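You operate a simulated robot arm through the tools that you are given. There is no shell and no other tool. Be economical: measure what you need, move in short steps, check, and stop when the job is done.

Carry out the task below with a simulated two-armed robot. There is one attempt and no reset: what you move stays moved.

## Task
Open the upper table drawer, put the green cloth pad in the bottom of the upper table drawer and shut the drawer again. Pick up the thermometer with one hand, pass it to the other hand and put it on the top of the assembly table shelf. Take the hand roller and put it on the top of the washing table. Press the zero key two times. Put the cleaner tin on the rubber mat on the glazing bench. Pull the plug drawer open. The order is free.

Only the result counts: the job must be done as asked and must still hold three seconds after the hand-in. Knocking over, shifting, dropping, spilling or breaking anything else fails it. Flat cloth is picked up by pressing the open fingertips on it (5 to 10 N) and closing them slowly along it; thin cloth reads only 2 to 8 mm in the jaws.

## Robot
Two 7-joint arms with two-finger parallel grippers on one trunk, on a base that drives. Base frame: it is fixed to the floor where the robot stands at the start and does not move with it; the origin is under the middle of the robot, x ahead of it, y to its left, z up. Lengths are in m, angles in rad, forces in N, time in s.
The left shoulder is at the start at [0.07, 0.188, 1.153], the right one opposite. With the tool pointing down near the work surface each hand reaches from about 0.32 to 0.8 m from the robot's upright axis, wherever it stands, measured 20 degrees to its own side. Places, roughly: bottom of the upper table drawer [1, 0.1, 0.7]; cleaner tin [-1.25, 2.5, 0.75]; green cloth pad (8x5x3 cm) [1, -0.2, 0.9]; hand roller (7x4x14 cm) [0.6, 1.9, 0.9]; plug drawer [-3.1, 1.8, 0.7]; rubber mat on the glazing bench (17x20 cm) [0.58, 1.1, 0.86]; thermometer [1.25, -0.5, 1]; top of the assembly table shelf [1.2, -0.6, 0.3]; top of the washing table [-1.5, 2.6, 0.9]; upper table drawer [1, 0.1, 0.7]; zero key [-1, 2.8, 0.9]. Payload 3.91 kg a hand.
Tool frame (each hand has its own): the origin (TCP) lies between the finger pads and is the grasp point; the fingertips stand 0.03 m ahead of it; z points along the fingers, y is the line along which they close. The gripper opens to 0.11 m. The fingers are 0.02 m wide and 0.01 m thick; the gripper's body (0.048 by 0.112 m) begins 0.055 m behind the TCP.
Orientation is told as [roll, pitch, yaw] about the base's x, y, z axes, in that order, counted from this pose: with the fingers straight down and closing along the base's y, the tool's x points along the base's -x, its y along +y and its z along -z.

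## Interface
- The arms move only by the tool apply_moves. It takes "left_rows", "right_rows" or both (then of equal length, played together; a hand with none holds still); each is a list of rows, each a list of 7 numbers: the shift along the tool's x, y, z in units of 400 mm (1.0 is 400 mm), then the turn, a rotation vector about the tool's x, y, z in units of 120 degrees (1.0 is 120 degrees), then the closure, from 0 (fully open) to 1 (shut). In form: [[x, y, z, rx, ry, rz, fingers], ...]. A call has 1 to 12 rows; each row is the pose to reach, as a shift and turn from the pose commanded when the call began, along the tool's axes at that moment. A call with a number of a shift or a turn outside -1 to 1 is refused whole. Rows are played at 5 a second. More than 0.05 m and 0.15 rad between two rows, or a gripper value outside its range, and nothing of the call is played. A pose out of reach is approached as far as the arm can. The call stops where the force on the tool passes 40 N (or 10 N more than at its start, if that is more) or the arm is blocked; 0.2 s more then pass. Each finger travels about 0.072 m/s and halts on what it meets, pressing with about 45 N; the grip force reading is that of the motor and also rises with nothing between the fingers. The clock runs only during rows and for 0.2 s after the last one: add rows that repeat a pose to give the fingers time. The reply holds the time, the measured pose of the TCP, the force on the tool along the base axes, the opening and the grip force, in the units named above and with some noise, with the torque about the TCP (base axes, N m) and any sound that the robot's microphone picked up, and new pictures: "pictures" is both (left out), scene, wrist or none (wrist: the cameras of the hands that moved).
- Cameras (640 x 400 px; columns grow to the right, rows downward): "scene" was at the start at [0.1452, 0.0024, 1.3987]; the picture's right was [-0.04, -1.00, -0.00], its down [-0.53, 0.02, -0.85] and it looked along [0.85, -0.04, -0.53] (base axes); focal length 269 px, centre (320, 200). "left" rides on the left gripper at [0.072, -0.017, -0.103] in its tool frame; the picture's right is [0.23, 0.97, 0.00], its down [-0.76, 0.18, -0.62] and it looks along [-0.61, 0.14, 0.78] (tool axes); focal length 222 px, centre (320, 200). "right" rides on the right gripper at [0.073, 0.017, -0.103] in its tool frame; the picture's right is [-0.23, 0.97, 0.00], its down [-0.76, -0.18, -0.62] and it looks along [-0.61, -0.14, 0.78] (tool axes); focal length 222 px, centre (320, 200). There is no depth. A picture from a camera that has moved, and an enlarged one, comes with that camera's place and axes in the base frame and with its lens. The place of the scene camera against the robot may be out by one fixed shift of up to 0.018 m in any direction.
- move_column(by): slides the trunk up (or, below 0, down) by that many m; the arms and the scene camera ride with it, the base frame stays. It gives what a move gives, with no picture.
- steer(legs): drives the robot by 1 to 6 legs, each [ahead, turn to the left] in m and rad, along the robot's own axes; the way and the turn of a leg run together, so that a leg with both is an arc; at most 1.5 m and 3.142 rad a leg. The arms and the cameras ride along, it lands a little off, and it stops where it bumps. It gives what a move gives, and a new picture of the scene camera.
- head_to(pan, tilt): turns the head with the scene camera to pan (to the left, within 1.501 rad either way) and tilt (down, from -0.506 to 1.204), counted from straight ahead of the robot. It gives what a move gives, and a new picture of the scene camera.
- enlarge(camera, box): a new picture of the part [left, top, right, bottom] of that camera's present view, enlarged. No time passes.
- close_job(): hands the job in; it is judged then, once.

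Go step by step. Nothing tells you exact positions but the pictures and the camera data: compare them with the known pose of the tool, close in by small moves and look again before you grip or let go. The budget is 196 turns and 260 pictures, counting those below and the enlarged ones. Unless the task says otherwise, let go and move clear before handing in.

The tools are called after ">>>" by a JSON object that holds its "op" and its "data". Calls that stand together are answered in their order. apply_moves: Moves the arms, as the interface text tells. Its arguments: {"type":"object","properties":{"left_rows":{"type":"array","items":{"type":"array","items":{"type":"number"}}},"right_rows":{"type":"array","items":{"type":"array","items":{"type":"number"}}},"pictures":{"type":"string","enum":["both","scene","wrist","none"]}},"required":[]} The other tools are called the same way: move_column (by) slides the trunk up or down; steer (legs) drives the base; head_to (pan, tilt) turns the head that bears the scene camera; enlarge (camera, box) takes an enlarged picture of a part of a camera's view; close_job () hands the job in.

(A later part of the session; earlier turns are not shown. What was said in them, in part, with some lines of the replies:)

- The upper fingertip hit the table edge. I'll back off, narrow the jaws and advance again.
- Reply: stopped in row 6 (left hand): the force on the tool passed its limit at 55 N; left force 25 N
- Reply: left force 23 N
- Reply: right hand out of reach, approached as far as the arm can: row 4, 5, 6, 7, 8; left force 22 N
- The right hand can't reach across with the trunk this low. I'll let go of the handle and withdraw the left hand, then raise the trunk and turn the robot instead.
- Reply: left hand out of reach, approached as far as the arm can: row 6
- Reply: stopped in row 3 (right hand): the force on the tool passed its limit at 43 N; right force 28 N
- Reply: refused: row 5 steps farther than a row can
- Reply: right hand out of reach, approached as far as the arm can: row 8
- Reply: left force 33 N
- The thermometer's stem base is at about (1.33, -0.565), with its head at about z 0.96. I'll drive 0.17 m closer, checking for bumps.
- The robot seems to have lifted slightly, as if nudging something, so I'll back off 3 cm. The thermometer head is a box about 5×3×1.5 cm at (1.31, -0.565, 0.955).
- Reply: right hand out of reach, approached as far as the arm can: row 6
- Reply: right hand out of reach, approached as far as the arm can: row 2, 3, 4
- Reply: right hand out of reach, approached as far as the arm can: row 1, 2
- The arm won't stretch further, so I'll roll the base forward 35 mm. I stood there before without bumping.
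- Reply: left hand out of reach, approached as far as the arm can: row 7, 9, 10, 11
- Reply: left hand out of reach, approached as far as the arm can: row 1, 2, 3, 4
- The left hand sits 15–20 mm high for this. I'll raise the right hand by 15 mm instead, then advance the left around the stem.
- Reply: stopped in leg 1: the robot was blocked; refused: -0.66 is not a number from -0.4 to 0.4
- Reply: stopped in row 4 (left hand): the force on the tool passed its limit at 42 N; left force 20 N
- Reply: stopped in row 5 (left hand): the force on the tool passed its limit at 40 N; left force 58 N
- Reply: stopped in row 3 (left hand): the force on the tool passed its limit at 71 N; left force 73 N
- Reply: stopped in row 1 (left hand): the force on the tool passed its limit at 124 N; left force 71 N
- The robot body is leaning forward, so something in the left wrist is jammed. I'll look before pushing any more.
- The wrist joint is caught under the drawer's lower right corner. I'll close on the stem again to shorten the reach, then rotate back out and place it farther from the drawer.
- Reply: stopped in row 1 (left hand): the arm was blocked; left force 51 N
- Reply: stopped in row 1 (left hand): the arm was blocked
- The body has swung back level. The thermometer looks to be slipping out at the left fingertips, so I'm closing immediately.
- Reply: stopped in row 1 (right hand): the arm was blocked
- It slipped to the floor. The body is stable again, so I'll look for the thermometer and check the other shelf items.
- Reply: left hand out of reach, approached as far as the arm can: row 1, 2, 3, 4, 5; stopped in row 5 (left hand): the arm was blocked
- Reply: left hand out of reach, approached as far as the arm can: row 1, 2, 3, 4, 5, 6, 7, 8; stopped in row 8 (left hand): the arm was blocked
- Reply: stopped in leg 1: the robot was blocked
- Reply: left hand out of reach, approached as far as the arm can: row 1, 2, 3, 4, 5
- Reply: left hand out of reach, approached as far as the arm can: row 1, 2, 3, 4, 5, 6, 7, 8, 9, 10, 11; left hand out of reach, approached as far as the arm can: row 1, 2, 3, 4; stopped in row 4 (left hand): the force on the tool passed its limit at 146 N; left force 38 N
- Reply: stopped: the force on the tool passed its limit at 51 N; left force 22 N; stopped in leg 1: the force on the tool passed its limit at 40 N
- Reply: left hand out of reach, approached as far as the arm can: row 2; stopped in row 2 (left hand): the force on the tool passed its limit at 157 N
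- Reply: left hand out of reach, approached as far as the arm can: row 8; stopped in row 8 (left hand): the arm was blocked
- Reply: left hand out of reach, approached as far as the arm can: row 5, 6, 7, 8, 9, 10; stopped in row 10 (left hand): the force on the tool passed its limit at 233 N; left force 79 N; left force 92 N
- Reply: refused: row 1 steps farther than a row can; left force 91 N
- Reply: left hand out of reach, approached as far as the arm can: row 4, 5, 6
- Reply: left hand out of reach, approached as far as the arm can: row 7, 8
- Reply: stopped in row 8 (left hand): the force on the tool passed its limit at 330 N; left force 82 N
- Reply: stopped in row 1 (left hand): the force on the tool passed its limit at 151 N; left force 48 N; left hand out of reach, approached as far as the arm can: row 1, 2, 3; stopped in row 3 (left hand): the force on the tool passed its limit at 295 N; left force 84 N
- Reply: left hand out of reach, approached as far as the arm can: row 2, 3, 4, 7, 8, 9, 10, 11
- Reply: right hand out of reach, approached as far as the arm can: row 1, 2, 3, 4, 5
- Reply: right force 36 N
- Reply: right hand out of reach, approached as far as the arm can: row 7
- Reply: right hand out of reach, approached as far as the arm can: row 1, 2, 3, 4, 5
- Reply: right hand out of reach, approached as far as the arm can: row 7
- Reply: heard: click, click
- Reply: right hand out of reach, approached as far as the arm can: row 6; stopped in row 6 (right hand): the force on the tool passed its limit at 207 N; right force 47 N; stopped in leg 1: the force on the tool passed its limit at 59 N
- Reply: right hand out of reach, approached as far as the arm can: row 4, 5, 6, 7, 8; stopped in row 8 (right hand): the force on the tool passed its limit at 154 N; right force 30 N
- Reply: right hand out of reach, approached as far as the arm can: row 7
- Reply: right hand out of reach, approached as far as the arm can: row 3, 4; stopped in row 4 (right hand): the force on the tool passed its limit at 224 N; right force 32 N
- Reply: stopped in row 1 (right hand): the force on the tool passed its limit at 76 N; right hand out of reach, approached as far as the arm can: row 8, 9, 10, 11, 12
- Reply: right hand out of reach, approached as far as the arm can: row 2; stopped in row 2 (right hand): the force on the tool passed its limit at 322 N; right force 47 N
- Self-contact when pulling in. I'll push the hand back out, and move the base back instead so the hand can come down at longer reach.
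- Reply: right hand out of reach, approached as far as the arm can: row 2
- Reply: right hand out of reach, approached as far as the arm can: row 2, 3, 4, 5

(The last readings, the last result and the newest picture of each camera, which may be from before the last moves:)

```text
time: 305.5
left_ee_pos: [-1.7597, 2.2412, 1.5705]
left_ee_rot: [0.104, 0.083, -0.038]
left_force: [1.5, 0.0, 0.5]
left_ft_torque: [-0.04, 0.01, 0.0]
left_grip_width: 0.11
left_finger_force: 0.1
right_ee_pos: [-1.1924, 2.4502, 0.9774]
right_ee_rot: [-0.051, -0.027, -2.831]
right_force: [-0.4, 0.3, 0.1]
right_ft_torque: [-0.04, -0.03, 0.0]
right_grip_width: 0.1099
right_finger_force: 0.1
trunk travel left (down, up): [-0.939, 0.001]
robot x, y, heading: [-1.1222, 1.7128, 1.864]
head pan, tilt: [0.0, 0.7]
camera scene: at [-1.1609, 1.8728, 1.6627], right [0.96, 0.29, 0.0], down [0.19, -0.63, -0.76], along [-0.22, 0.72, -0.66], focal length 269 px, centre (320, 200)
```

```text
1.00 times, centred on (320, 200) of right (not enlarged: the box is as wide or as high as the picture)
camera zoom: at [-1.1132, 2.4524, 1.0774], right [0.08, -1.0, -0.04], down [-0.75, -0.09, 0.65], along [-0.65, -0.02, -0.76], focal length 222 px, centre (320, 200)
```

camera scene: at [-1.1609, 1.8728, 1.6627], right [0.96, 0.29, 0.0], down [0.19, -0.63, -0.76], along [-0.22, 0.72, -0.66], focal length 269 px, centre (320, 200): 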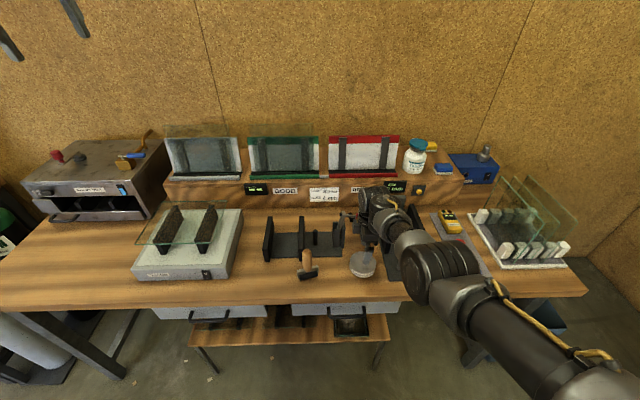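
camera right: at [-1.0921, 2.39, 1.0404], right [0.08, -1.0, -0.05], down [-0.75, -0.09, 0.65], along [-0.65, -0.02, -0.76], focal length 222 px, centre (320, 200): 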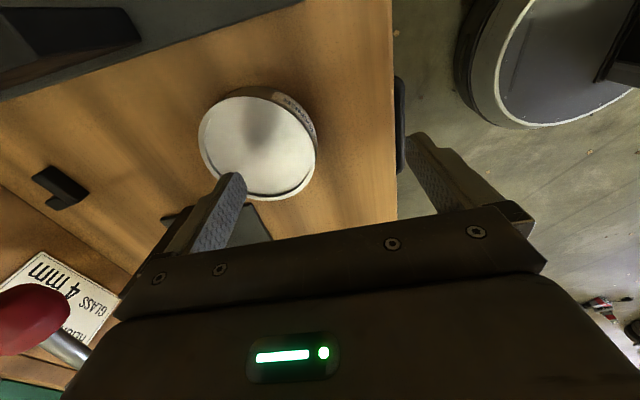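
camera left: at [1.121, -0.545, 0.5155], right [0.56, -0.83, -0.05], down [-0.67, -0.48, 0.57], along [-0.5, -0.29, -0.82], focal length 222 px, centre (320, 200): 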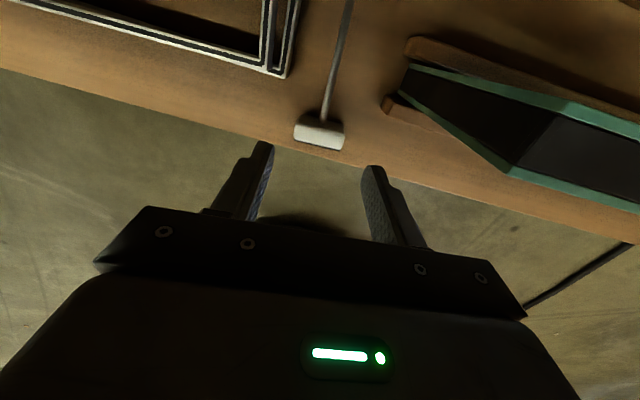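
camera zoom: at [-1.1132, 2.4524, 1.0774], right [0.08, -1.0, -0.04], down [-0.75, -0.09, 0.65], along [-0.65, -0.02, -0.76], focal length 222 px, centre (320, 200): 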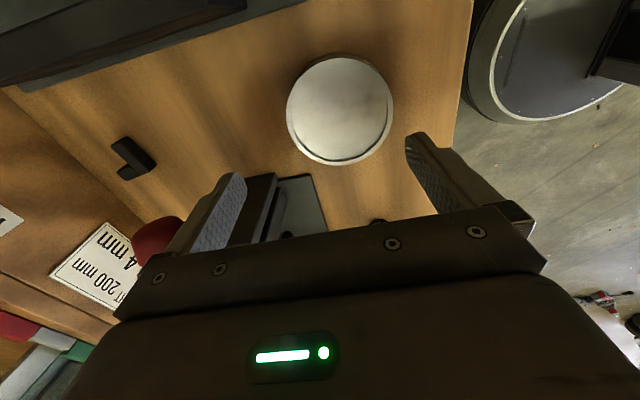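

Now the tin is 23 mm outward and 17 mm nearer. I'll correct and lower.

>>> {"op": "apply_moves", "data": {"right_rows": [[0.033, 0.024, 0, 0, 0, 0, 0], [0.062, 0.045, 0.03, 0, 0, 0, 0], [0.064, 0.046, 0.11, 0, 0, 0, 0], [0.065, 0.047, 0.17, 0, 0, 0, 0]], "pictures": "wrist"}}

```text
time: 306.5
left_ee_pos: [-1.7524, 2.2076, 1.5908]
left_ee_rot: [0.145, 0.1, -0.034]
left_force: [0.8, -1.1, -0.4]
left_ft_torque: [0.05, 0.05, -0.02]
left_grip_width: 0.1105
left_finger_force: 0.1
right_ee_pos: [-1.1577, 2.4206, 0.9352]
right_ee_rot: [-0.074, -0.027, -2.829]
right_force: [-0.2, -1.2, -0.1]
right_ft_torque: [0.06, 0.04, 0.01]
right_grip_width: 0.11
right_finger_force: 0.0
right hand out of reach, approached as far as the arm can: row 4
trunk travel left (down, up): [-0.939, 0.001]
robot x, y, heading: [-1.1238, 1.7156, 1.859]
head pan, tilt: [0.0, 0.7]
camera right: at [-1.0776, 2.4202, 1.0346], right [0.08, -0.99, -0.06], down [-0.75, -0.1, 0.65], along [-0.66, 0.0, -0.75], focal length 222 px, centre (320, 200)
```

right: 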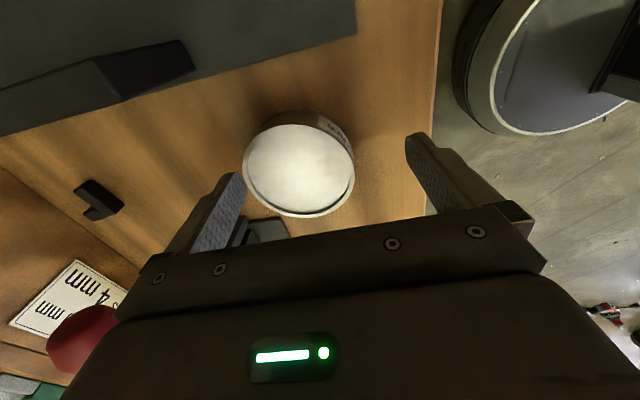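

>>> {"op": "apply_moves", "data": {"right_rows": [[0, -0.02, 0, 0, 0, 0, 0], [0, -0.037, 0, 0, 0, 0, 0]], "pictures": "none"}}

>>> {"op": "move_column", "data": {"by": -0.032}}

>>> {"op": "enlarge", "data": {"camera": "right", "box": [0, 0, 640, 400]}}

```text
time: 307.1
left_ee_pos: [-1.7545, 2.217, 1.5794]
left_ee_rot: [0.126, 0.089, -0.037]
left_force: [0.6, 0.1, -1.1]
left_ft_torque: [0.03, 0.02, -0.03]
left_grip_width: 0.11
left_finger_force: 0.0
right_ee_pos: [-1.1595, 2.4267, 0.9359]
right_ee_rot: [-0.066, -0.026, -2.831]
right_force: [0.0, 0.6, -0.1]
right_ft_torque: [0.03, 0.03, -0.01]
right_grip_width: 0.11
right_finger_force: 0.1
right hand out of reach, approached as far as the arm can: row 1, 2
trunk travel left (down, up): [-0.939, 0.001]
robot x, y, heading: [-1.1249, 1.714, 1.86]
head pan, tilt: [0.0, 0.7]
```

```text
time: 307.9
left_ee_pos: [-1.7541, 2.2078, 1.5519]
left_ee_rot: [0.131, 0.092, -0.035]
left_force: [-0.1, -0.5, 0.1]
left_ft_torque: [0.02, -0.01, 0.02]
left_grip_width: 0.11
left_finger_force: 0.1
right_ee_pos: [-1.1613, 2.4264, 0.9126]
right_ee_rot: [-0.079, -0.027, -2.83]
right_force: [2.8, -1.1, 43.0]
right_ft_torque: [2.28, 0.66, -0.19]
right_grip_width: 0.11
right_finger_force: 0.0
trunk travel left (down, up): [-0.907, 0.033]
robot x, y, heading: [-1.119, 1.71, 1.861]
head pan, tilt: [0.0, 0.7]
```

```text
1.00 times, centred on (320, 200) of right (not enlarged: the box is as wide or as high as the picture)
camera zoom: at [-1.0806, 2.4251, 1.0125], right [0.08, -0.99, -0.07], down [-0.75, -0.11, 0.65], along [-0.66, 0.0, -0.75], focal length 222 px, centre (320, 200)
```

zoom: 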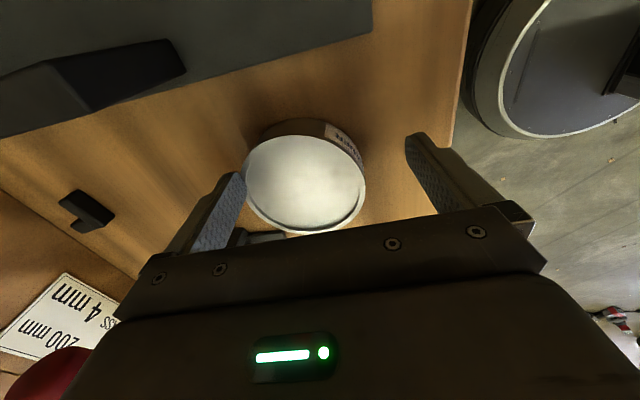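

The far fingertip is on the tin's rim; the tin is lower than I assumed. I'll lift, roll forward about 17 mm and nudge sideways.

>>> {"op": "move_column", "data": {"by": 0.033}}

>>> {"op": "steer", "data": {"legs": [[0.02, 0]]}}

>>> {"op": "apply_moves", "data": {"right_rows": [[-0.015, 0, 0, 0, 0, 0, 0], [-0.03, 0, 0.02, 0, 0, 0, 0]], "pictures": "wrist"}}

```text
time: 308.7
left_ee_pos: [-1.7543, 2.2152, 1.5823]
left_ee_rot: [0.127, 0.091, -0.036]
left_force: [0.0, 0.3, -0.5]
left_ft_torque: [0.01, -0.01, -0.01]
left_grip_width: 0.1098
left_finger_force: 0.1
right_ee_pos: [-1.1596, 2.4251, 0.9372]
right_ee_rot: [-0.063, -0.025, -2.828]
right_force: [0.5, 0.3, 0.3]
right_ft_torque: [0.03, -0.05, 0.03]
right_grip_width: 0.11
right_finger_force: 0.1
trunk travel left (down, up): [-0.94, 0.0]
robot x, y, heading: [-1.1245, 1.7147, 1.86]
head pan, tilt: [0.0, 0.7]
```

```text
time: 309.5
left_ee_pos: [-1.7599, 2.2302, 1.585]
left_ee_rot: [0.129, 0.089, -0.035]
left_force: [1.2, -1.1, 0.6]
left_ft_torque: [0.03, 0.01, 0.0]
left_grip_width: 0.1099
left_finger_force: 0.1
right_ee_pos: [-1.1648, 2.4434, 0.9399]
right_ee_rot: [-0.068, -0.026, -2.829]
right_force: [0.5, -0.4, 0.2]
right_ft_torque: [0.01, 0.0, -0.01]
right_grip_width: 0.1099
right_finger_force: 0.0
trunk travel left (down, up): [-0.94, 0.0]
robot x, y, heading: [-1.1295, 1.7299, 1.863]
head pan, tilt: [0.0, 0.7]
camera scene: at [-1.1593, 1.8616, 1.6644], right [0.96, 0.29, 0.0], down [0.18, -0.61, -0.77], along [-0.22, 0.74, -0.64], focal length 269 px, centre (320, 200)
```

scene: 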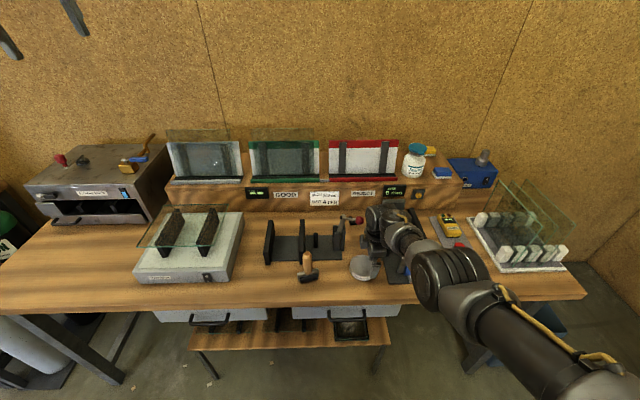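

```text
time: 310.1
left_ee_pos: [-1.7615, 2.2342, 1.5811]
left_ee_rot: [0.129, 0.092, -0.034]
left_force: [-1.0, -0.3, -0.2]
left_ft_torque: [0.03, -0.02, -0.03]
left_grip_width: 0.1099
left_finger_force: 0.1
right_ee_pos: [-1.1753, 2.4374, 0.9327]
right_ee_rot: [-0.064, -0.025, -2.83]
right_force: [-0.1, 0.6, 0.3]
right_ft_torque: [0.06, -0.01, -0.04]
right_grip_width: 0.1098
right_finger_force: 0.1
right hand out of reach, approached as far as the arm can: row 2
trunk travel left (down, up): [-0.94, 0.0]
robot x, y, heading: [-1.1288, 1.7342, 1.858]
head pan, tilt: [0.0, 0.7]
camera right: at [-1.0966, 2.4385, 1.032], right [0.08, -1.0, -0.06], down [-0.75, -0.1, 0.65], along [-0.65, -0.01, -0.76], focal length 222 px, centre (320, 200)
```

right: 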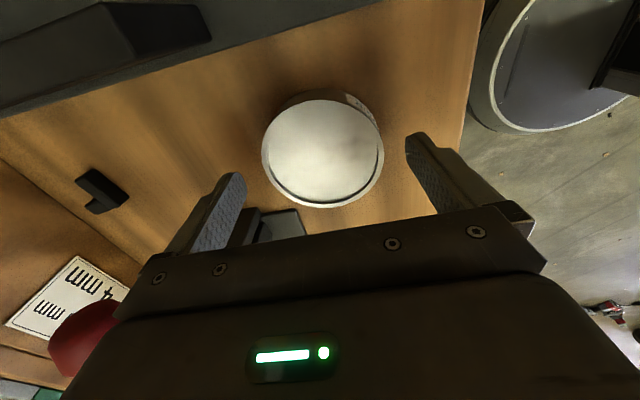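

Centred now. I'll lower with the trunk and close.

>>> {"op": "move_column", "data": {"by": -0.034}}

>>> {"op": "apply_moves", "data": {"right_rows": [[0, 0, 0, 0, 0, 0, 0.1], [0, 0, 0, 0, 0, 0, 0.2], [0, 0, 0, 0, 0, 0, 0.3], [0, 0, 0, 0, 0, 0, 0.4], [0, 0, 0, 0, 0, 0, 0.5], [0, 0, 0, 0, 0, 0, 0.6]], "pictures": "wrist"}}

```text
time: 310.8
left_ee_pos: [-1.7602, 2.2353, 1.5475]
left_ee_rot: [0.127, 0.091, -0.035]
left_force: [0.3, 0.8, 0.0]
left_ft_torque: [0.01, -0.03, 0.01]
left_grip_width: 0.1102
left_finger_force: 0.1
right_ee_pos: [-1.1759, 2.4394, 0.8976]
right_ee_rot: [-0.065, -0.026, -2.83]
right_force: [0.4, 1.0, -0.3]
right_ft_torque: [0.03, 0.03, -0.01]
right_grip_width: 0.1099
right_finger_force: 0.1
trunk travel left (down, up): [-0.906, 0.034]
robot x, y, heading: [-1.1255, 1.7316, 1.859]
head pan, tilt: [0.0, 0.7]
```

```text
time: 312.2
left_ee_pos: [-1.7618, 2.2362, 1.5472]
left_ee_rot: [0.126, 0.09, -0.036]
left_force: [0.1, 0.3, -0.4]
left_ft_torque: [0.0, 0.02, -0.02]
left_grip_width: 0.1099
left_finger_force: 0.0
right_ee_pos: [-1.1759, 2.4386, 0.8979]
right_ee_rot: [-0.061, -0.025, -2.831]
right_force: [0.3, 0.2, -0.2]
right_ft_torque: [-0.04, -0.08, 0.02]
right_grip_width: 0.0902
right_finger_force: 44.7
trunk travel left (down, up): [-0.906, 0.034]
robot x, y, heading: [-1.1332, 1.7338, 1.865]
head pan, tilt: [0.0, 0.7]
camera right: at [-1.0966, 2.4397, 0.997], right [0.08, -1.0, -0.06], down [-0.75, -0.1, 0.65], along [-0.66, -0.01, -0.76], focal length 222 px, centre (320, 200)
```

right: 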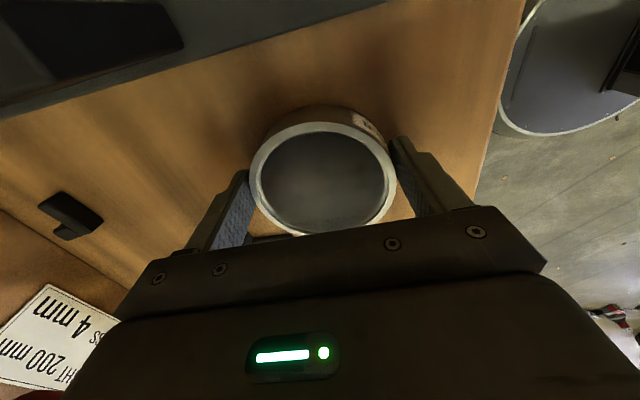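

Tin gripped, at 90 mm. I'll lift it and back away.

>>> {"op": "move_column", "data": {"by": 0.034}}

>>> {"op": "apply_moves", "data": {"right_rows": [[0, -0.01, -0.08, 0, 0, 0, 0.6], [0, -0.03, -0.17, 0, 0, 0, 0.6], [0, -0.05, -0.27, 0, 0, 0, 0.6], [0, -0.07, -0.37, 0, 0, 0, 0.6], [0, -0.08, -0.47, 0, 0, 0, 0.6]], "pictures": "none"}}

>>> {"op": "steer", "data": {"legs": [[-0.45, 0]]}}

```text
time: 313.0
left_ee_pos: [-1.7617, 2.2357, 1.5811]
left_ee_rot: [0.126, 0.09, -0.035]
left_force: [0.3, -0.6, 0.6]
left_ft_torque: [-0.01, -0.02, 0.02]
left_grip_width: 0.1098
left_finger_force: 0.0
right_ee_pos: [-1.1761, 2.4393, 0.932]
right_ee_rot: [-0.061, -0.026, -2.831]
right_force: [-0.1, 0.2, -1.4]
right_ft_torque: [0.02, -0.05, -0.01]
right_grip_width: 0.0898
right_finger_force: 45.4
trunk travel left (down, up): [-0.94, 0.0]
robot x, y, heading: [-1.1318, 1.7354, 1.859]
head pan, tilt: [0.0, 0.7]
```

```text
time: 314.2
left_ee_pos: [-1.7608, 2.2352, 1.5811]
left_ee_rot: [0.126, 0.09, -0.034]
left_force: [-0.6, 0.2, 0.2]
left_ft_torque: [0.0, 0.0, -0.01]
left_grip_width: 0.1099
left_finger_force: 0.1
right_ee_pos: [-1.1798, 2.4584, 1.1212]
right_ee_rot: [-0.063, -0.027, -2.83]
right_force: [-0.5, -0.1, -1.9]
right_ft_torque: [0.01, -0.02, -0.01]
right_grip_width: 0.0898
right_finger_force: 45.4
trunk travel left (down, up): [-0.94, 0.0]
robot x, y, heading: [-1.1253, 1.7317, 1.86]
head pan, tilt: [0.0, 0.7]
```

```text
time: 316.9
left_ee_pos: [-1.635, 1.8123, 1.5791]
left_ee_rot: [0.124, 0.088, -0.035]
left_force: [1.0, 0.9, 0.2]
left_ft_torque: [0.02, 0.0, 0.02]
left_grip_width: 0.1102
left_finger_force: 0.1
right_ee_pos: [-1.0527, 2.0356, 1.1191]
right_ee_rot: [-0.062, -0.025, -2.829]
right_force: [0.5, 0.7, -2.2]
right_ft_torque: [-0.02, -0.03, 0.0]
right_grip_width: 0.0896
right_finger_force: 45.3
trunk travel left (down, up): [-0.94, 0.0]
robot x, y, heading: [-0.9999, 1.3086, 1.858]
head pan, tilt: [0.0, 0.7]
camera scene: at [-1.0343, 1.4445, 1.6634], right [0.96, 0.29, 0.0], down [0.19, -0.62, -0.76], along [-0.22, 0.73, -0.65], focal length 269 px, centre (320, 200)
```

scene: 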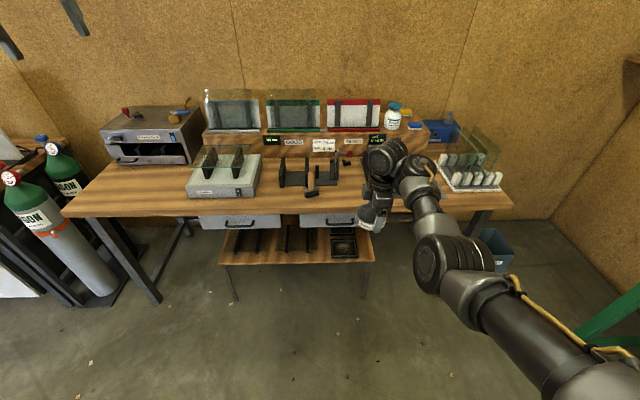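

The tin is held securely. Driving to the glazing bench, with a straight final approach to the rubber mat.

>>> {"op": "steer", "data": {"legs": [[0, -2.375], [0.7155, 0], [0, 0.807], [0.22, 0]]}}

>>> {"op": "enlarge", "data": {"camera": "right", "box": [0, 0, 640, 400]}}

```text
time: 323.3
left_ee_pos: [-0.1919, 1.3737, 1.5819]
left_ee_rot: [0.124, 0.091, -2.417]
left_force: [0.0, 0.4, 0.1]
left_ft_torque: [-0.01, -0.04, 0.02]
left_grip_width: 0.1101
left_finger_force: 0.1
right_ee_pos: [-0.4616, 0.812, 1.1204]
right_ee_rot: [-0.062, -0.026, 1.07]
right_force: [-0.3, -0.2, -1.4]
right_ft_torque: [0.0, 0.0, 0.02]
right_grip_width: 0.0893
right_finger_force: 44.9
trunk travel left (down, up): [-0.94, 0.0]
robot x, y, heading: [-0.9968, 1.302, -0.525]
head pan, tilt: [0.0, 0.7]
stopped in leg 2: the robot was blocked; the commanded pose is now the measured one
camera scene: at [-0.8763, 1.2442, 1.6638], right [-0.5, -0.87, 0.0], down [-0.56, 0.32, -0.77], along [0.66, -0.38, -0.64], focal length 269 px, centre (320, 200)
```

scene: 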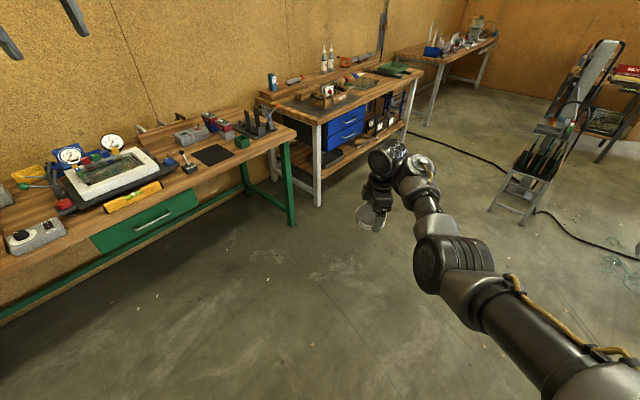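

```text
1.00 times, centred on (320, 200) of right (not enlarged: the box is as wide or as high as the picture)
camera zoom: at [-0.5171, 0.7573, 1.2203], right [-0.74, 0.67, -0.05], down [0.48, 0.59, 0.65], along [0.47, 0.46, -0.76], focal length 222 px, centre (320, 200)
```

zoom: 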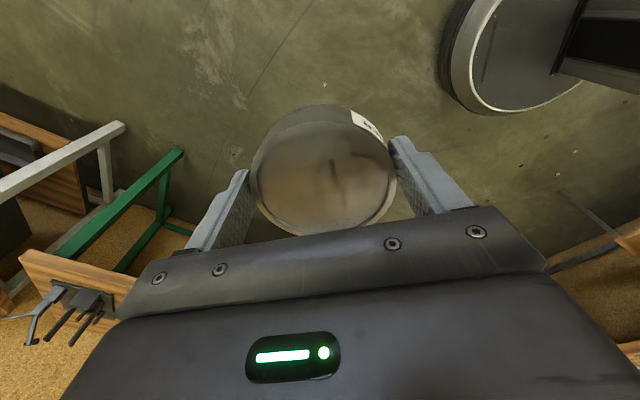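

It stopped before moving, with nothing in the way. I'll retry the remaining legs.

>>> {"op": "steer", "data": {"legs": [[0.7155, 0], [0, 0.807], [0.2, 0]]}}

```text
time: 330.5
left_ee_pos: [0.3222, 1.621, 1.5847]
left_ee_rot: [0.129, 0.092, -1.622]
left_force: [-1.0, 0.7, 0.4]
left_ft_torque: [0.01, -0.06, -0.03]
left_grip_width: 0.1101
left_finger_force: 0.1
right_ee_pos: [0.5371, 1.0367, 1.1238]
right_ee_rot: [-0.067, -0.026, 1.868]
right_force: [0.0, -0.2, -0.5]
right_ft_torque: [-0.01, -0.05, 0.0]
right_grip_width: 0.0888
right_finger_force: 44.8
trunk travel left (down, up): [-0.94, 0.0]
robot x, y, heading: [-0.1874, 0.9968, 0.274]
head pan, tilt: [0.0, 0.7]
camera scene: at [-0.0573, 1.0387, 1.6645], right [0.27, -0.96, 0.0], down [-0.62, -0.17, -0.77], along [0.74, 0.21, -0.64], focal length 269 px, centre (320, 200)
```

scene: 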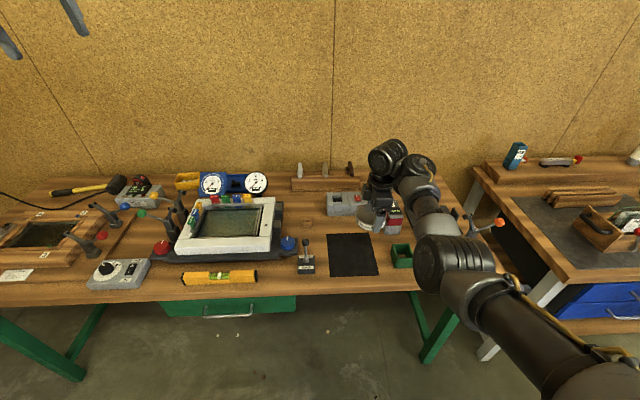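

The mat centre is at about (0.581, 1.087). I'll shift sideways, roll the base forward, and lower along the path that worked at the tin.

>>> {"op": "apply_moves", "data": {"right_rows": [[-0.045, 0, 0, 0, 0, 0, 0.6], [-0.09, 0, 0, 0, 0, 0, 0.6]], "pictures": "none"}}

>>> {"op": "steer", "data": {"legs": [[0.08, 0.01]]}}

>>> {"op": "apply_moves", "data": {"right_rows": [[0, 0.01, 0.1, 0, 0, 0, 0.6], [0, 0.03, 0.2, 0, 0, 0, 0.6], [0, 0.05, 0.3, 0, 0, 0, 0.6], [0, 0.065, 0.38, 0, 0, 0, 0.6]], "pictures": "wrist"}}

```text
time: 331.1
left_ee_pos: [0.3247, 1.6235, 1.5818]
left_ee_rot: [0.128, 0.09, -1.624]
left_force: [-0.3, 0.1, 0.2]
left_ft_torque: [0.03, -0.03, 0.04]
left_grip_width: 0.1099
left_finger_force: 0.0
right_ee_pos: [0.531, 1.0719, 1.1225]
right_ee_rot: [-0.065, -0.023, 1.867]
right_force: [-0.4, -0.2, -1.7]
right_ft_torque: [0.0, -0.01, -0.01]
right_grip_width: 0.0891
right_finger_force: 44.9
trunk travel left (down, up): [-0.94, 0.0]
robot x, y, heading: [-0.1897, 1.0017, 0.275]
head pan, tilt: [0.0, 0.7]
```

```text
time: 332.7
left_ee_pos: [0.3488, 1.6461, 1.7085]
left_ee_rot: [0.366, 0.268, -1.58]
left_force: [0.0, 0.0, -1.8]
left_ft_torque: [0.04, -0.07, -0.03]
left_grip_width: 0.11
left_finger_force: 0.1
right_ee_pos: [0.5596, 1.0852, 1.1318]
right_ee_rot: [-0.07, -0.013, 1.864]
right_force: [0.6, 0.7, -1.3]
right_ft_torque: [-0.03, 0.01, 0.02]
right_grip_width: 0.0889
right_finger_force: 44.6
trunk travel left (down, up): [-0.94, 0.0]
robot x, y, heading: [-0.1088, 1.0181, 0.289]
head pan, tilt: [0.0, 0.7]
stopped in leg 1: the robot was blocked; the commanded pose is now the measured one
camera scene: at [0.0089, 1.0617, 1.6654], right [0.28, -0.96, 0.0], down [-0.61, -0.18, -0.77], along [0.74, 0.22, -0.64], focal length 269 px, centre (320, 200)
```

scene: 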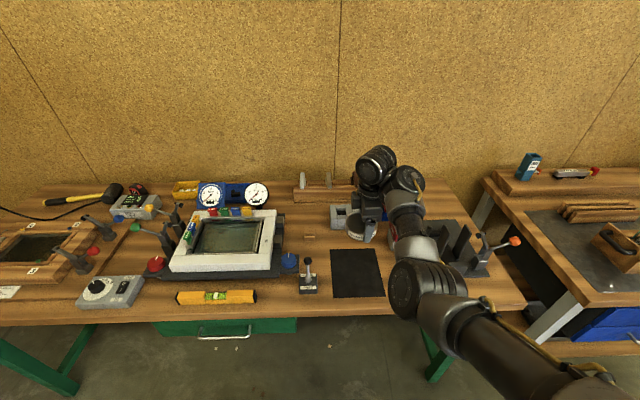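

```text
time: 333.7
left_ee_pos: [0.381, 1.6535, 1.6857]
left_ee_rot: [0.328, 0.25, -1.591]
left_force: [0.4, 0.0, 1.0]
left_ft_torque: [-0.01, 0.04, 0.02]
left_grip_width: 0.11
left_finger_force: 0.1
right_ee_pos: [0.5634, 1.085, 0.9645]
right_ee_rot: [-0.05, -0.011, 1.862]
right_force: [0.7, -0.6, -2.1]
right_ft_torque: [0.01, 0.05, -0.01]
right_grip_width: 0.0887
right_finger_force: 45.2
trunk travel left (down, up): [-0.94, 0.0]
robot x, y, heading: [-0.1114, 1.0214, 0.287]
head pan, tilt: [0.0, 0.7]
camera right: at [0.5641, 1.0079, 1.0651], right [-1.0, -0.06, -0.04], down [-0.08, 0.76, 0.64], along [-0.01, 0.64, -0.77], focal length 222 px, centre (320, 200)
```

right: 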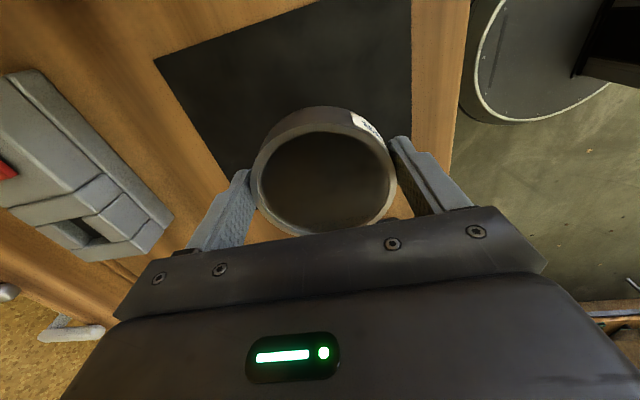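

The tin is over the mat, well inside its edges. I'll lower with the trunk to contact.

>>> {"op": "move_column", "data": {"by": -0.063}}

```text
time: 334.7
left_ee_pos: [0.3676, 1.6492, 1.6304]
left_ee_rot: [0.339, 0.253, -1.587]
left_force: [0.1, -0.2, 0.2]
left_ft_torque: [0.04, -0.03, 0.0]
left_grip_width: 0.1101
left_finger_force: 0.0
right_ee_pos: [0.5553, 1.0831, 0.9075]
right_ee_rot: [-0.057, -0.014, 1.864]
right_force: [0.2, 0.2, -0.1]
right_ft_torque: [-0.03, 0.0, 0.0]
right_grip_width: 0.0889
right_finger_force: 44.9
trunk travel left (down, up): [-0.877, 0.063]
robot x, y, heading: [-0.1124, 1.0195, 0.279]
head pan, tilt: [0.0, 0.7]
```

>>> {"op": "move_column", "data": {"by": -0.009}}

>>> {"op": "apply_moves", "data": {"right_rows": [[0, 0, 0.003, 0, 0, 0, 0.5], [0, 0, 0.003, 0, 0, 0, 0.12], [0, 0, 0.003, 0, 0, 0, 0.02], [0, 0, 0.003, 0, 0, 0, 0], [0, 0, 0.003, 0, 0, 0, 0]], "pictures": "wrist"}}

```text
time: 335.3
left_ee_pos: [0.3681, 1.6507, 1.62]
left_ee_rot: [0.338, 0.252, -1.588]
left_force: [0.8, -0.1, 0.2]
left_ft_torque: [-0.04, 0.03, -0.01]
left_grip_width: 0.1102
left_finger_force: 0.1
right_ee_pos: [0.5567, 1.0836, 0.8984]
right_ee_rot: [-0.058, -0.013, 1.864]
right_force: [0.7, 0.0, 12.7]
right_ft_torque: [0.05, 0.64, -0.05]
right_grip_width: 0.089
right_finger_force: 44.8
trunk travel left (down, up): [-0.868, 0.072]
robot x, y, heading: [-0.1074, 1.0196, 0.282]
head pan, tilt: [0.0, 0.7]
```

```text
time: 336.5
left_ee_pos: [0.3716, 1.6515, 1.6187]
left_ee_rot: [0.337, 0.251, -1.591]
left_force: [1.0, -0.2, 0.0]
left_ft_torque: [0.03, 0.0, 0.02]
left_grip_width: 0.1101
left_finger_force: 0.0
right_ee_pos: [0.5584, 1.0834, 0.8951]
right_ee_rot: [-0.053, -0.013, 1.865]
right_force: [-0.2, 0.2, 0.1]
right_ft_torque: [-0.02, -0.04, -0.01]
right_grip_width: 0.1101
right_finger_force: 0.0
trunk travel left (down, up): [-0.868, 0.072]
robot x, y, heading: [-0.105, 1.0163, 0.281]
head pan, tilt: [0.0, 0.7]
camera right: at [0.5583, 1.0066, 0.9961], right [-1.0, -0.06, -0.05], down [-0.08, 0.76, 0.64], along [0.0, 0.64, -0.77], focal length 222 px, centre (320, 200)
```

right: 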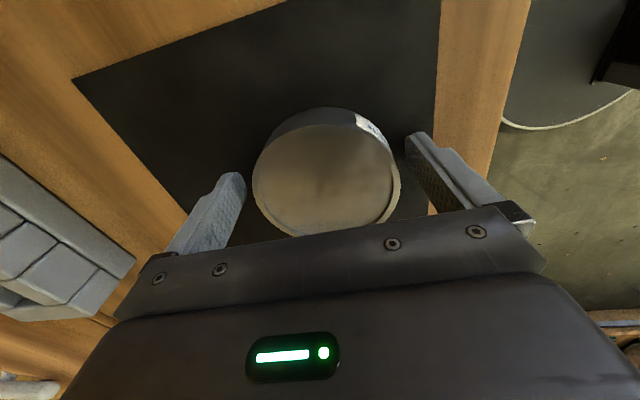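

The tin stands on the mat. I'll rise straight up, lift the hand, and back away.

>>> {"op": "move_column", "data": {"by": 0.07}}

>>> {"op": "apply_moves", "data": {"right_rows": [[0, -0.01, -0.08, 0, 0, 0, 0], [0, -0.03, -0.17, 0, 0, 0, 0], [0, -0.05, -0.27, 0, 0, 0, 0], [0, -0.07, -0.37, 0, 0, 0, 0], [0, -0.08, -0.47, 0, 0, 0, 0]], "pictures": "none"}}

>>> {"op": "steer", "data": {"legs": [[-0.35, 0]]}}

```text
time: 337.6
left_ee_pos: [0.3717, 1.6512, 1.6894]
left_ee_rot: [0.337, 0.253, -1.589]
left_force: [0.5, 0.1, 0.2]
left_ft_torque: [-0.01, 0.01, 0.01]
left_grip_width: 0.1101
left_finger_force: 0.0
right_ee_pos: [0.5588, 1.0835, 0.9654]
right_ee_rot: [-0.055, -0.012, 1.864]
right_force: [-0.3, 0.2, -0.2]
right_ft_torque: [0.03, -0.01, 0.0]
right_grip_width: 0.1101
right_finger_force: 0.1
trunk travel left (down, up): [-0.938, 0.002]
robot x, y, heading: [-0.1087, 1.0183, 0.278]
head pan, tilt: [0.0, 0.7]
```

```text
time: 338.8
left_ee_pos: [0.3693, 1.6514, 1.6887]
left_ee_rot: [0.338, 0.253, -1.588]
left_force: [0.4, 0.3, 0.4]
left_ft_torque: [0.0, -0.01, 0.0]
left_grip_width: 0.11
left_finger_force: 0.0
right_ee_pos: [0.5769, 1.0884, 1.1546]
right_ee_rot: [-0.053, -0.014, 1.864]
right_force: [0.7, -0.4, 0.4]
right_ft_torque: [0.0, 0.02, 0.03]
right_grip_width: 0.1102
right_finger_force: 0.1
trunk travel left (down, up): [-0.938, 0.002]
robot x, y, heading: [-0.1103, 1.0204, 0.284]
head pan, tilt: [0.0, 0.7]
```

```text
time: 341.1
left_ee_pos: [0.0369, 1.5512, 1.686]
left_ee_rot: [0.333, 0.252, -1.591]
left_force: [0.2, -0.4, -0.2]
left_ft_torque: [0.01, 0.04, 0.0]
left_grip_width: 0.11
left_finger_force: 0.1
right_ee_pos: [0.2414, 0.9899, 1.1523]
right_ee_rot: [-0.053, -0.013, 1.86]
right_force: [0.5, -0.2, 0.1]
right_ft_torque: [0.01, 0.01, 0.01]
right_grip_width: 0.1098
right_finger_force: 0.1
trunk travel left (down, up): [-0.938, 0.002]
robot x, y, heading: [-0.4462, 0.9239, 0.28]
head pan, tilt: [0.0, 0.7]
camera scene: at [-0.3102, 0.9668, 1.6614], right [0.28, -0.96, 0.0], down [-0.62, -0.18, -0.76], along [0.73, 0.21, -0.65], focal length 269 px, centre (320, 200)
```

scene: 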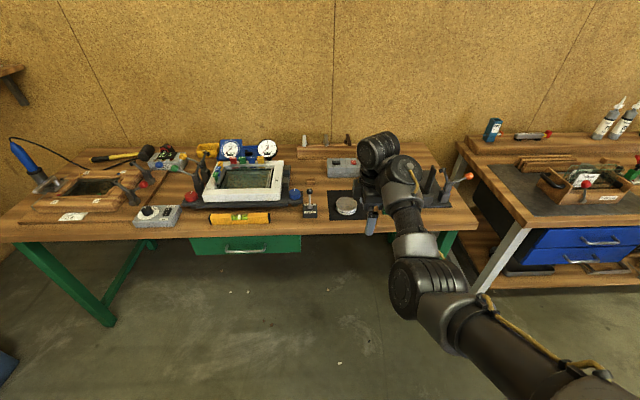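

The tin is on the mat. Now to the plug drawer, near (-3.1, 1.8). I'll drive in front of that cabinet.

>>> {"op": "steer", "data": {"legs": [[0, 1.42], [0, 1.42], [1.4, 0], [0.9, 0], [0, -1.257]]}}

```text
time: 362.4
left_ee_pos: [-3.39, 1.4195, 1.6913]
left_ee_rot: [0.339, 0.256, 0.005]
left_force: [-0.4, -0.7, 0.0]
left_ft_torque: [-0.03, -0.03, 0.0]
left_grip_width: 0.1098
left_finger_force: 0.0
right_ee_pos: [-2.8314, 1.6391, 1.155]
right_ee_rot: [-0.055, -0.012, -2.828]
right_force: [0.0, -0.7, -0.3]
right_ft_torque: [0.01, -0.04, 0.04]
right_grip_width: 0.1102
right_finger_force: 0.0
trunk travel left (down, up): [-0.938, 0.002]
robot x, y, heading: [-2.7522, 0.9541, 1.877]
head pan, tilt: [0.0, 0.7]
camera scene: at [-2.7839, 1.0886, 1.6617], right [0.95, 0.3, 0.0], down [0.19, -0.61, -0.76], along [-0.23, 0.73, -0.64], focal length 269 px, centre (320, 200)
```

scene: 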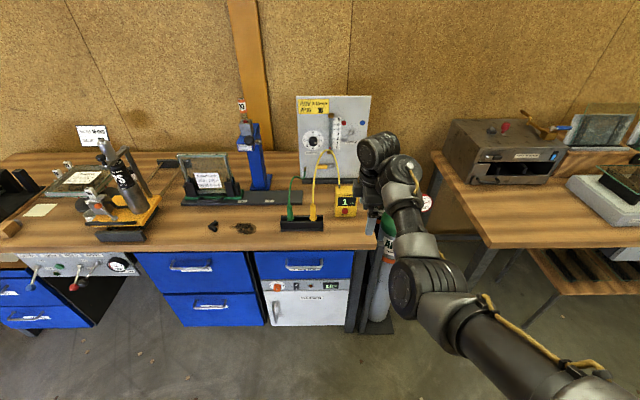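

>>> {"op": "enlarge", "data": {"camera": "scene", "box": [120, 235, 376, 335]}}

```text
2.50 times, centred on (248, 285) of scene
camera zoom: at [-2.7839, 1.0886, 1.6617], right [0.95, 0.3, 0.0], down [0.19, -0.61, -0.76], along [-0.23, 0.73, -0.64], focal length 674 px, centre (500, -12)
```

zoom: 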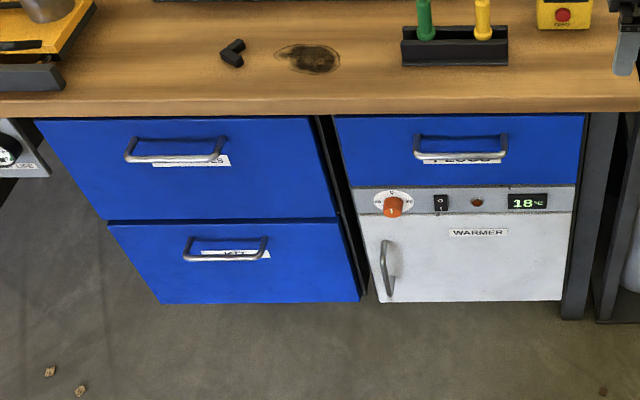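

The top-right drawer is labelled PLUGS, with its handle at about (-3.03, 1.69, 0.75). I'll shift left, lower the trunk, and level the right hand, as I did with the first drawer.

>>> {"op": "steer", "data": {"legs": [[0, 1.55], [0.22, 0], [0, -1.57]]}}

>>> {"op": "apply_moves", "data": {"right_rows": [[0, 0, 0, 0.065, 0, 0, 0.3], [0, 0, 0, 0.13, 0, 0, 0.5], [0, 0, 0, 0.195, 0, 0, 0.5], [0, 0, 0, 0.26, 0, 0, 0.5], [0, 0, 0, 0.325, 0, 0, 0.5], [0, 0, 0, 0.39, 0, 0, 0.5], [0, 0, 0, 0.455, 0, 0, 0.5], [0, 0, 0, 0.52, 0, 0, 0.5], [0, 0, 0, 0.585, 0, 0, 0.5], [0, 0, 0, 0.65, 0, 0, 0.5], [0, 0, 0, 0.71, 0, 0, 0.5]], "pictures": "none"}}

>>> {"op": "move_column", "data": {"by": -0.35}}

```text
time: 371.7
left_ee_pos: [-3.5848, 1.3815, 1.6916]
left_ee_rot: [0.343, 0.257, -0.031]
left_force: [-0.5, -0.9, 0.4]
left_ft_torque: [0.03, -0.01, 0.06]
left_grip_width: 0.1101
left_finger_force: 0.0
right_ee_pos: [-3.0181, 1.5813, 1.1546]
right_ee_rot: [-0.053, -0.013, -2.864]
right_force: [0.3, 0.1, 0.2]
right_ft_torque: [0.0, 0.01, 0.02]
right_grip_width: 0.1099
right_finger_force: 0.0
trunk travel left (down, up): [-0.938, 0.002]
robot x, y, heading: [-2.9571, 0.8959, 1.84]
head pan, tilt: [0.0, 0.7]
camera scene: at [-2.99, 1.0298, 1.6617], right [0.96, 0.27, 0.0], down [0.17, -0.62, -0.76], along [-0.2, 0.74, -0.64], focal length 269 px, centre (320, 200)
```

scene: 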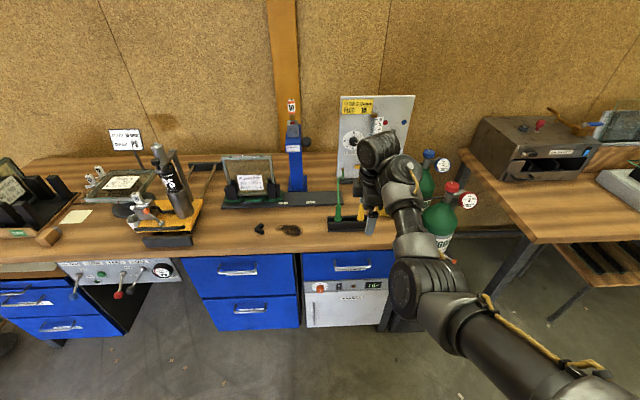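

```text
time: 374.1
left_ee_pos: [-3.583, 1.3822, 1.6909]
left_ee_rot: [0.342, 0.257, -0.03]
left_force: [0.1, -0.3, -0.5]
left_ft_torque: [0.0, 0.03, -0.01]
left_grip_width: 0.11
left_finger_force: 0.0
right_ee_pos: [-3.0158, 1.5815, 1.1556]
right_ee_rot: [-1.545, -0.012, -2.864]
right_force: [0.1, -0.3, -0.7]
right_ft_torque: [-0.02, -0.01, -0.05]
right_grip_width: 0.0552
right_finger_force: 0.0
trunk travel left (down, up): [-0.938, 0.002]
robot x, y, heading: [-2.9591, 0.8931, 1.839]
head pan, tilt: [0.0, 0.7]
```

```text
time: 377.6
left_ee_pos: [-3.5829, 1.3821, 1.3421]
left_ee_rot: [0.344, 0.256, -0.029]
left_force: [0.9, 0.4, 0.0]
left_ft_torque: [0.03, 0.03, 0.02]
left_grip_width: 0.1102
left_finger_force: 0.0
right_ee_pos: [-3.0167, 1.582, 0.8041]
right_ee_rot: [-1.541, -0.015, -2.862]
right_force: [-0.1, 0.7, 0.7]
right_ft_torque: [-0.02, 0.01, 0.01]
right_grip_width: 0.0549
right_finger_force: 0.0
trunk travel left (down, up): [-0.588, 0.352]
robot x, y, heading: [-2.9603, 0.8954, 1.842]
head pan, tilt: [0.0, 0.7]
```

The hand is level, about 0.11 m in front of the handle and 5 cm above it. I'll lower and look.

>>> {"op": "move_column", "data": {"by": -0.055}}

>>> {"op": "enlarge", "data": {"camera": "right", "box": [0, 0, 640, 400]}}

```text
time: 378.5
left_ee_pos: [-3.5821, 1.3802, 1.2857]
left_ee_rot: [0.345, 0.257, -0.028]
left_force: [-1.0, 0.1, 0.0]
left_ft_torque: [-0.02, 0.0, -0.01]
left_grip_width: 0.1101
left_finger_force: 0.0
right_ee_pos: [-3.0174, 1.5821, 0.7518]
right_ee_rot: [-1.54, -0.013, -2.862]
right_force: [-0.6, 0.1, -0.8]
right_ft_torque: [-0.02, 0.01, -0.02]
right_grip_width: 0.0552
right_finger_force: 0.0
trunk travel left (down, up): [-0.533, 0.407]
robot x, y, heading: [-2.961, 0.8976, 1.842]
head pan, tilt: [0.0, 0.7]
```

```text
1.00 times, centred on (320, 200) of right (not enlarged: the box is as wide or as high as the picture)
camera zoom: at [-2.9182, 1.502, 0.7348], right [-0.22, -0.09, -0.97], down [-0.56, -0.8, 0.21], along [-0.8, 0.59, 0.13], focal length 222 px, centre (320, 200)
```

zoom: 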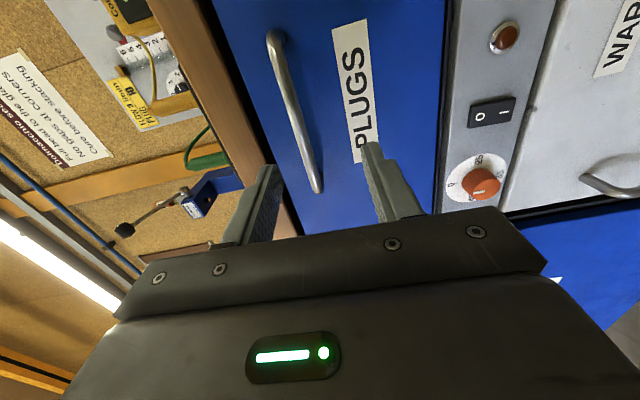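

The handle bar is 13 mm above my jaw centre and about 0.1 m ahead. I'll raise slightly and advance until the tips touch the drawer front.

>>> {"op": "apply_moves", "data": {"right_rows": [[0, -0.035, 0.02, 0, 0, 0, 0.5], [0, -0.037, 0.08, 0, 0, 0, 0.5], [0, -0.039, 0.14, 0, 0, 0, 0.5], [0, -0.04, 0.19, 0, 0, 0, 0.5], [0, -0.042, 0.22, 0, 0, 0, 0.5], [0, -0.043, 0.245, 0, 0, 0, 0.5], [0, -0.043, 0.265, 0, 0, 0, 0.5]], "pictures": "wrist"}}

```text
time: 380.3
left_ee_pos: [-3.5791, 1.3774, 1.2889]
left_ee_rot: [0.344, 0.256, -0.031]
left_force: [0.9, -1.4, 1.8]
left_ft_torque: [0.06, -0.03, 0.01]
left_grip_width: 0.1099
left_finger_force: 0.0
right_ee_pos: [-3.0454, 1.6796, 0.7637]
right_ee_rot: [-1.542, -0.012, -2.86]
right_force: [8.4, -17.7, 1.5]
right_ft_torque: [0.64, 0.42, 0.08]
right_grip_width: 0.0558
right_finger_force: 0.3
trunk travel left (down, up): [-0.533, 0.407]
robot x, y, heading: [-2.9585, 0.891, 1.836]
head pan, tilt: [0.0, 0.7]
stopped in row 7 (right hand): the force on the tool passed its limit at 49 N (the readings are from after the stop); the commanded pose is now the measured one
camera right: at [-2.9457, 1.5994, 0.7484], right [-0.22, -0.09, -0.97], down [-0.56, -0.8, 0.21], along [-0.8, 0.59, 0.13], focal length 222 px, centre (320, 200)
```

right: 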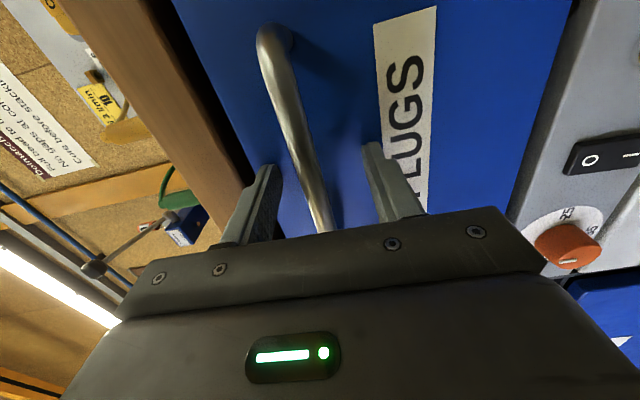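

The tips touch the front with the bar between them. I'll back off 4 mm and close.

>>> {"op": "apply_moves", "data": {"right_rows": [[0, 0, -0.01, 0, 0, 0, 0.5], [0, 0, -0.01, 0, 0, 0, 0.7], [0, 0, -0.01, 0, 0, 0, 0.85], [0, 0, -0.01, 0, 0, 0, 1], [0, 0, -0.01, 0, 0, 0, 1], [0, 0, -0.01, 0, 0, 0, 1]], "pictures": "none"}}

```text
time: 381.7
left_ee_pos: [-3.5804, 1.3796, 1.2856]
left_ee_rot: [0.343, 0.254, -0.033]
left_force: [-0.2, -0.4, 0.1]
left_ft_torque: [-0.01, -0.01, -0.03]
left_grip_width: 0.1102
left_finger_force: 0.1
right_ee_pos: [-3.0448, 1.678, 0.7642]
right_ee_rot: [-1.543, -0.011, -2.86]
right_force: [-2.3, 6.0, 18.9]
right_ft_torque: [0.09, -0.8, 0.44]
right_grip_width: 0.0117
right_finger_force: 44.4
trunk travel left (down, up): [-0.533, 0.407]
robot x, y, heading: [-2.9551, 0.8919, 1.835]
head pan, tilt: [0.0, 0.7]
```

Bar gripped. Pulling the drawer open: first with the arm, then the base.

>>> {"op": "apply_moves", "data": {"right_rows": [[0, 0, -0.05, 0, 0, 0, 1], [0, 0, -0.1, 0, 0, 0, 1], [0, 0, -0.15, 0, 0, 0, 1], [0, 0, -0.2, 0, 0, 0, 1], [0, 0, -0.25, 0, 0, 0, 1]], "pictures": "none"}}

>>> {"op": "steer", "data": {"legs": [[-0.14, 0]]}}

```text
time: 382.9
left_ee_pos: [-3.5776, 1.3807, 1.2889]
left_ee_rot: [0.342, 0.258, -0.031]
left_force: [0.1, -0.7, -0.2]
left_ft_torque: [0.02, -0.03, 0.0]
left_grip_width: 0.11
left_finger_force: 0.0
right_ee_pos: [-3.013, 1.5822, 0.7635]
right_ee_rot: [-1.54, -0.014, -2.867]
right_force: [22.3, 5.5, 12.8]
right_ft_torque: [0.16, -0.8, 0.14]
right_grip_width: 0.0119
right_finger_force: 45.4
trunk travel left (down, up): [-0.533, 0.407]
robot x, y, heading: [-2.9568, 0.8922, 1.842]
head pan, tilt: [0.0, 0.7]
```

```text
time: 384.2
left_ee_pos: [-3.5392, 1.2459, 1.288]
left_ee_rot: [0.34, 0.26, -0.033]
left_force: [0.9, 0.2, 0.4]
left_ft_torque: [0.0, -0.01, 0.0]
left_grip_width: 0.1101
left_finger_force: 0.1
right_ee_pos: [-2.9771, 1.4489, 0.7643]
right_ee_rot: [-1.54, -0.018, -2.867]
right_force: [30.0, 12.3, 6.1]
right_ft_torque: [0.27, -0.91, -0.35]
right_grip_width: 0.0117
right_finger_force: 44.9
trunk travel left (down, up): [-0.533, 0.407]
robot x, y, heading: [-2.9218, 0.7596, 1.835]
head pan, tilt: [0.0, 0.7]
camera scene: at [-2.9469, 0.8941, 1.2569], right [0.96, 0.26, 0.0], down [0.17, -0.62, -0.77], along [-0.2, 0.74, -0.64], focal length 269 px, centre (320, 200)
```

scene: 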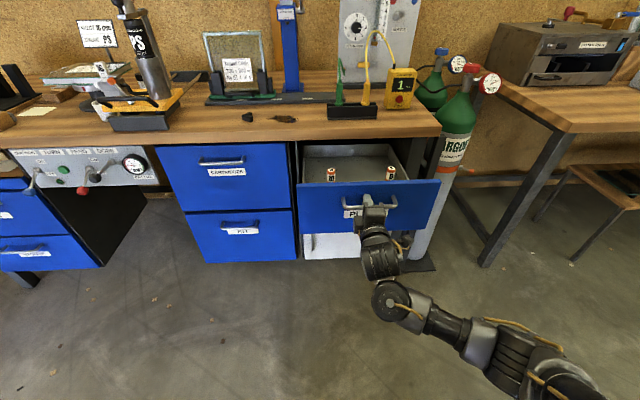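

The drawer is open about 0.24 m. I'll relieve the side load, pull a little more, then release and back off.

>>> {"op": "apply_moves", "data": {"right_rows": [[0.015, 0, -0.02, 0, 0, 0, 1], [0.02, 0, -0.07, 0, 0, 0, 1], [0.02, 0, -0.12, 0, 0, 0, 1], [0.02, 0, -0.17, 0, 0, 0, 1]], "pictures": "none"}}

>>> {"op": "apply_moves", "data": {"right_rows": [[0, 0, 0, 0, 0, 0, 0.8], [0, 0, 0, 0, 0, 0, 0.6], [0, 0, 0, 0, 0, 0, 0.45], [0, 0, 0, 0, 0, 0, 0.45]], "pictures": "none"}}

>>> {"op": "steer", "data": {"legs": [[-0.15, 0]]}}

```text
time: 385.2
left_ee_pos: [-3.5456, 1.2526, 1.2822]
left_ee_rot: [0.337, 0.255, -0.034]
left_force: [0.7, -1.1, 0.8]
left_ft_torque: [0.02, 0.0, 0.03]
left_grip_width: 0.1102
left_finger_force: 0.0
right_ee_pos: [-2.9547, 1.398, 0.7651]
right_ee_rot: [-1.536, -0.005, -2.87]
right_force: [-19.0, 29.2, -11.3]
right_ft_torque: [0.27, -0.86, 0.06]
right_grip_width: 0.0119
right_finger_force: 44.7
trunk travel left (down, up): [-0.533, 0.407]
robot x, y, heading: [-2.923, 0.7593, 1.842]
head pan, tilt: [0.0, 0.7]
stopped in row 4 (right hand): the force on the tool passed its limit at 171 N (the readings are from after the stop); the commanded pose is now the measured one
```

```text
time: 386.2
left_ee_pos: [-3.5448, 1.2495, 1.2854]
left_ee_rot: [0.339, 0.256, -0.034]
left_force: [-0.4, -0.7, -0.7]
left_ft_torque: [0.02, -0.01, 0.01]
left_grip_width: 0.1099
left_finger_force: 0.0
right_ee_pos: [-2.9511, 1.3946, 0.7682]
right_ee_rot: [-1.546, -0.011, -2.871]
right_force: [0.4, 0.3, -0.4]
right_ft_torque: [-0.01, -0.03, 0.0]
right_grip_width: 0.0604
right_finger_force: 0.1
trunk travel left (down, up): [-0.533, 0.407]
robot x, y, heading: [-2.9189, 0.7564, 1.839]
head pan, tilt: [0.0, 0.7]
```

```text
time: 387.6
left_ee_pos: [-3.5043, 1.1028, 1.2851]
left_ee_rot: [0.34, 0.256, -0.031]
left_force: [0.8, 0.5, 0.0]
left_ft_torque: [0.02, 0.0, -0.01]
left_grip_width: 0.11
left_finger_force: 0.0
right_ee_pos: [-2.9125, 1.2493, 0.7692]
right_ee_rot: [-1.547, -0.012, -2.871]
right_force: [0.6, -0.7, -0.2]
right_ft_torque: [0.0, 0.03, -0.01]
right_grip_width: 0.0602
right_finger_force: 0.1
trunk travel left (down, up): [-0.533, 0.407]
robot x, y, heading: [-2.8811, 0.6092, 1.843]
head pan, tilt: [0.0, 0.7]
camera scene: at [-2.9117, 0.7496, 1.2568], right [0.96, 0.27, 0.0], down [0.17, -0.62, -0.77], along [-0.21, 0.74, -0.64], focal length 269 px, centre (320, 200)
```

scene: 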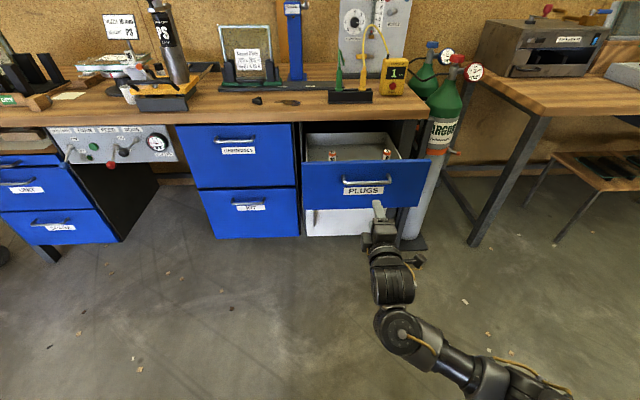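

All the jobs are done except that the key-press count isn't certain. The plug drawer stands open, released and clear.

>>> {"op": "close_job", "data": {}}

```text
The job is handed in.
```

I handed the job in with every item attempted. Two things could still count against it: the zero-key press count is uncertain, and the thermometer was dropped once.

- **Green cloth pad:** it lies on the floor of the upper table drawer, and the drawer is shut again.
- **Thermometer:** I passed it from the right hand to the left. While I was placing it, the left wrist jammed under the drawer and it fell to the floor. I picked it up with the left hand and laid it on the shelf top; it looks intact.
- **Hand roller:** it stands on the top of the washing table.
- **Zero key:** I meant to stop just short of the key, but the base roll-in pressed it. The display went to 0 mm and I heard two clicks. I took these as two presses and did not press again, but they could have been one press and its release.
- **Cleaner tin:** it stands on the rubber mat on the glazing bench.
- **Plug drawer:** it is pulled open about 0.3 m, apparently to its end stop, and released.
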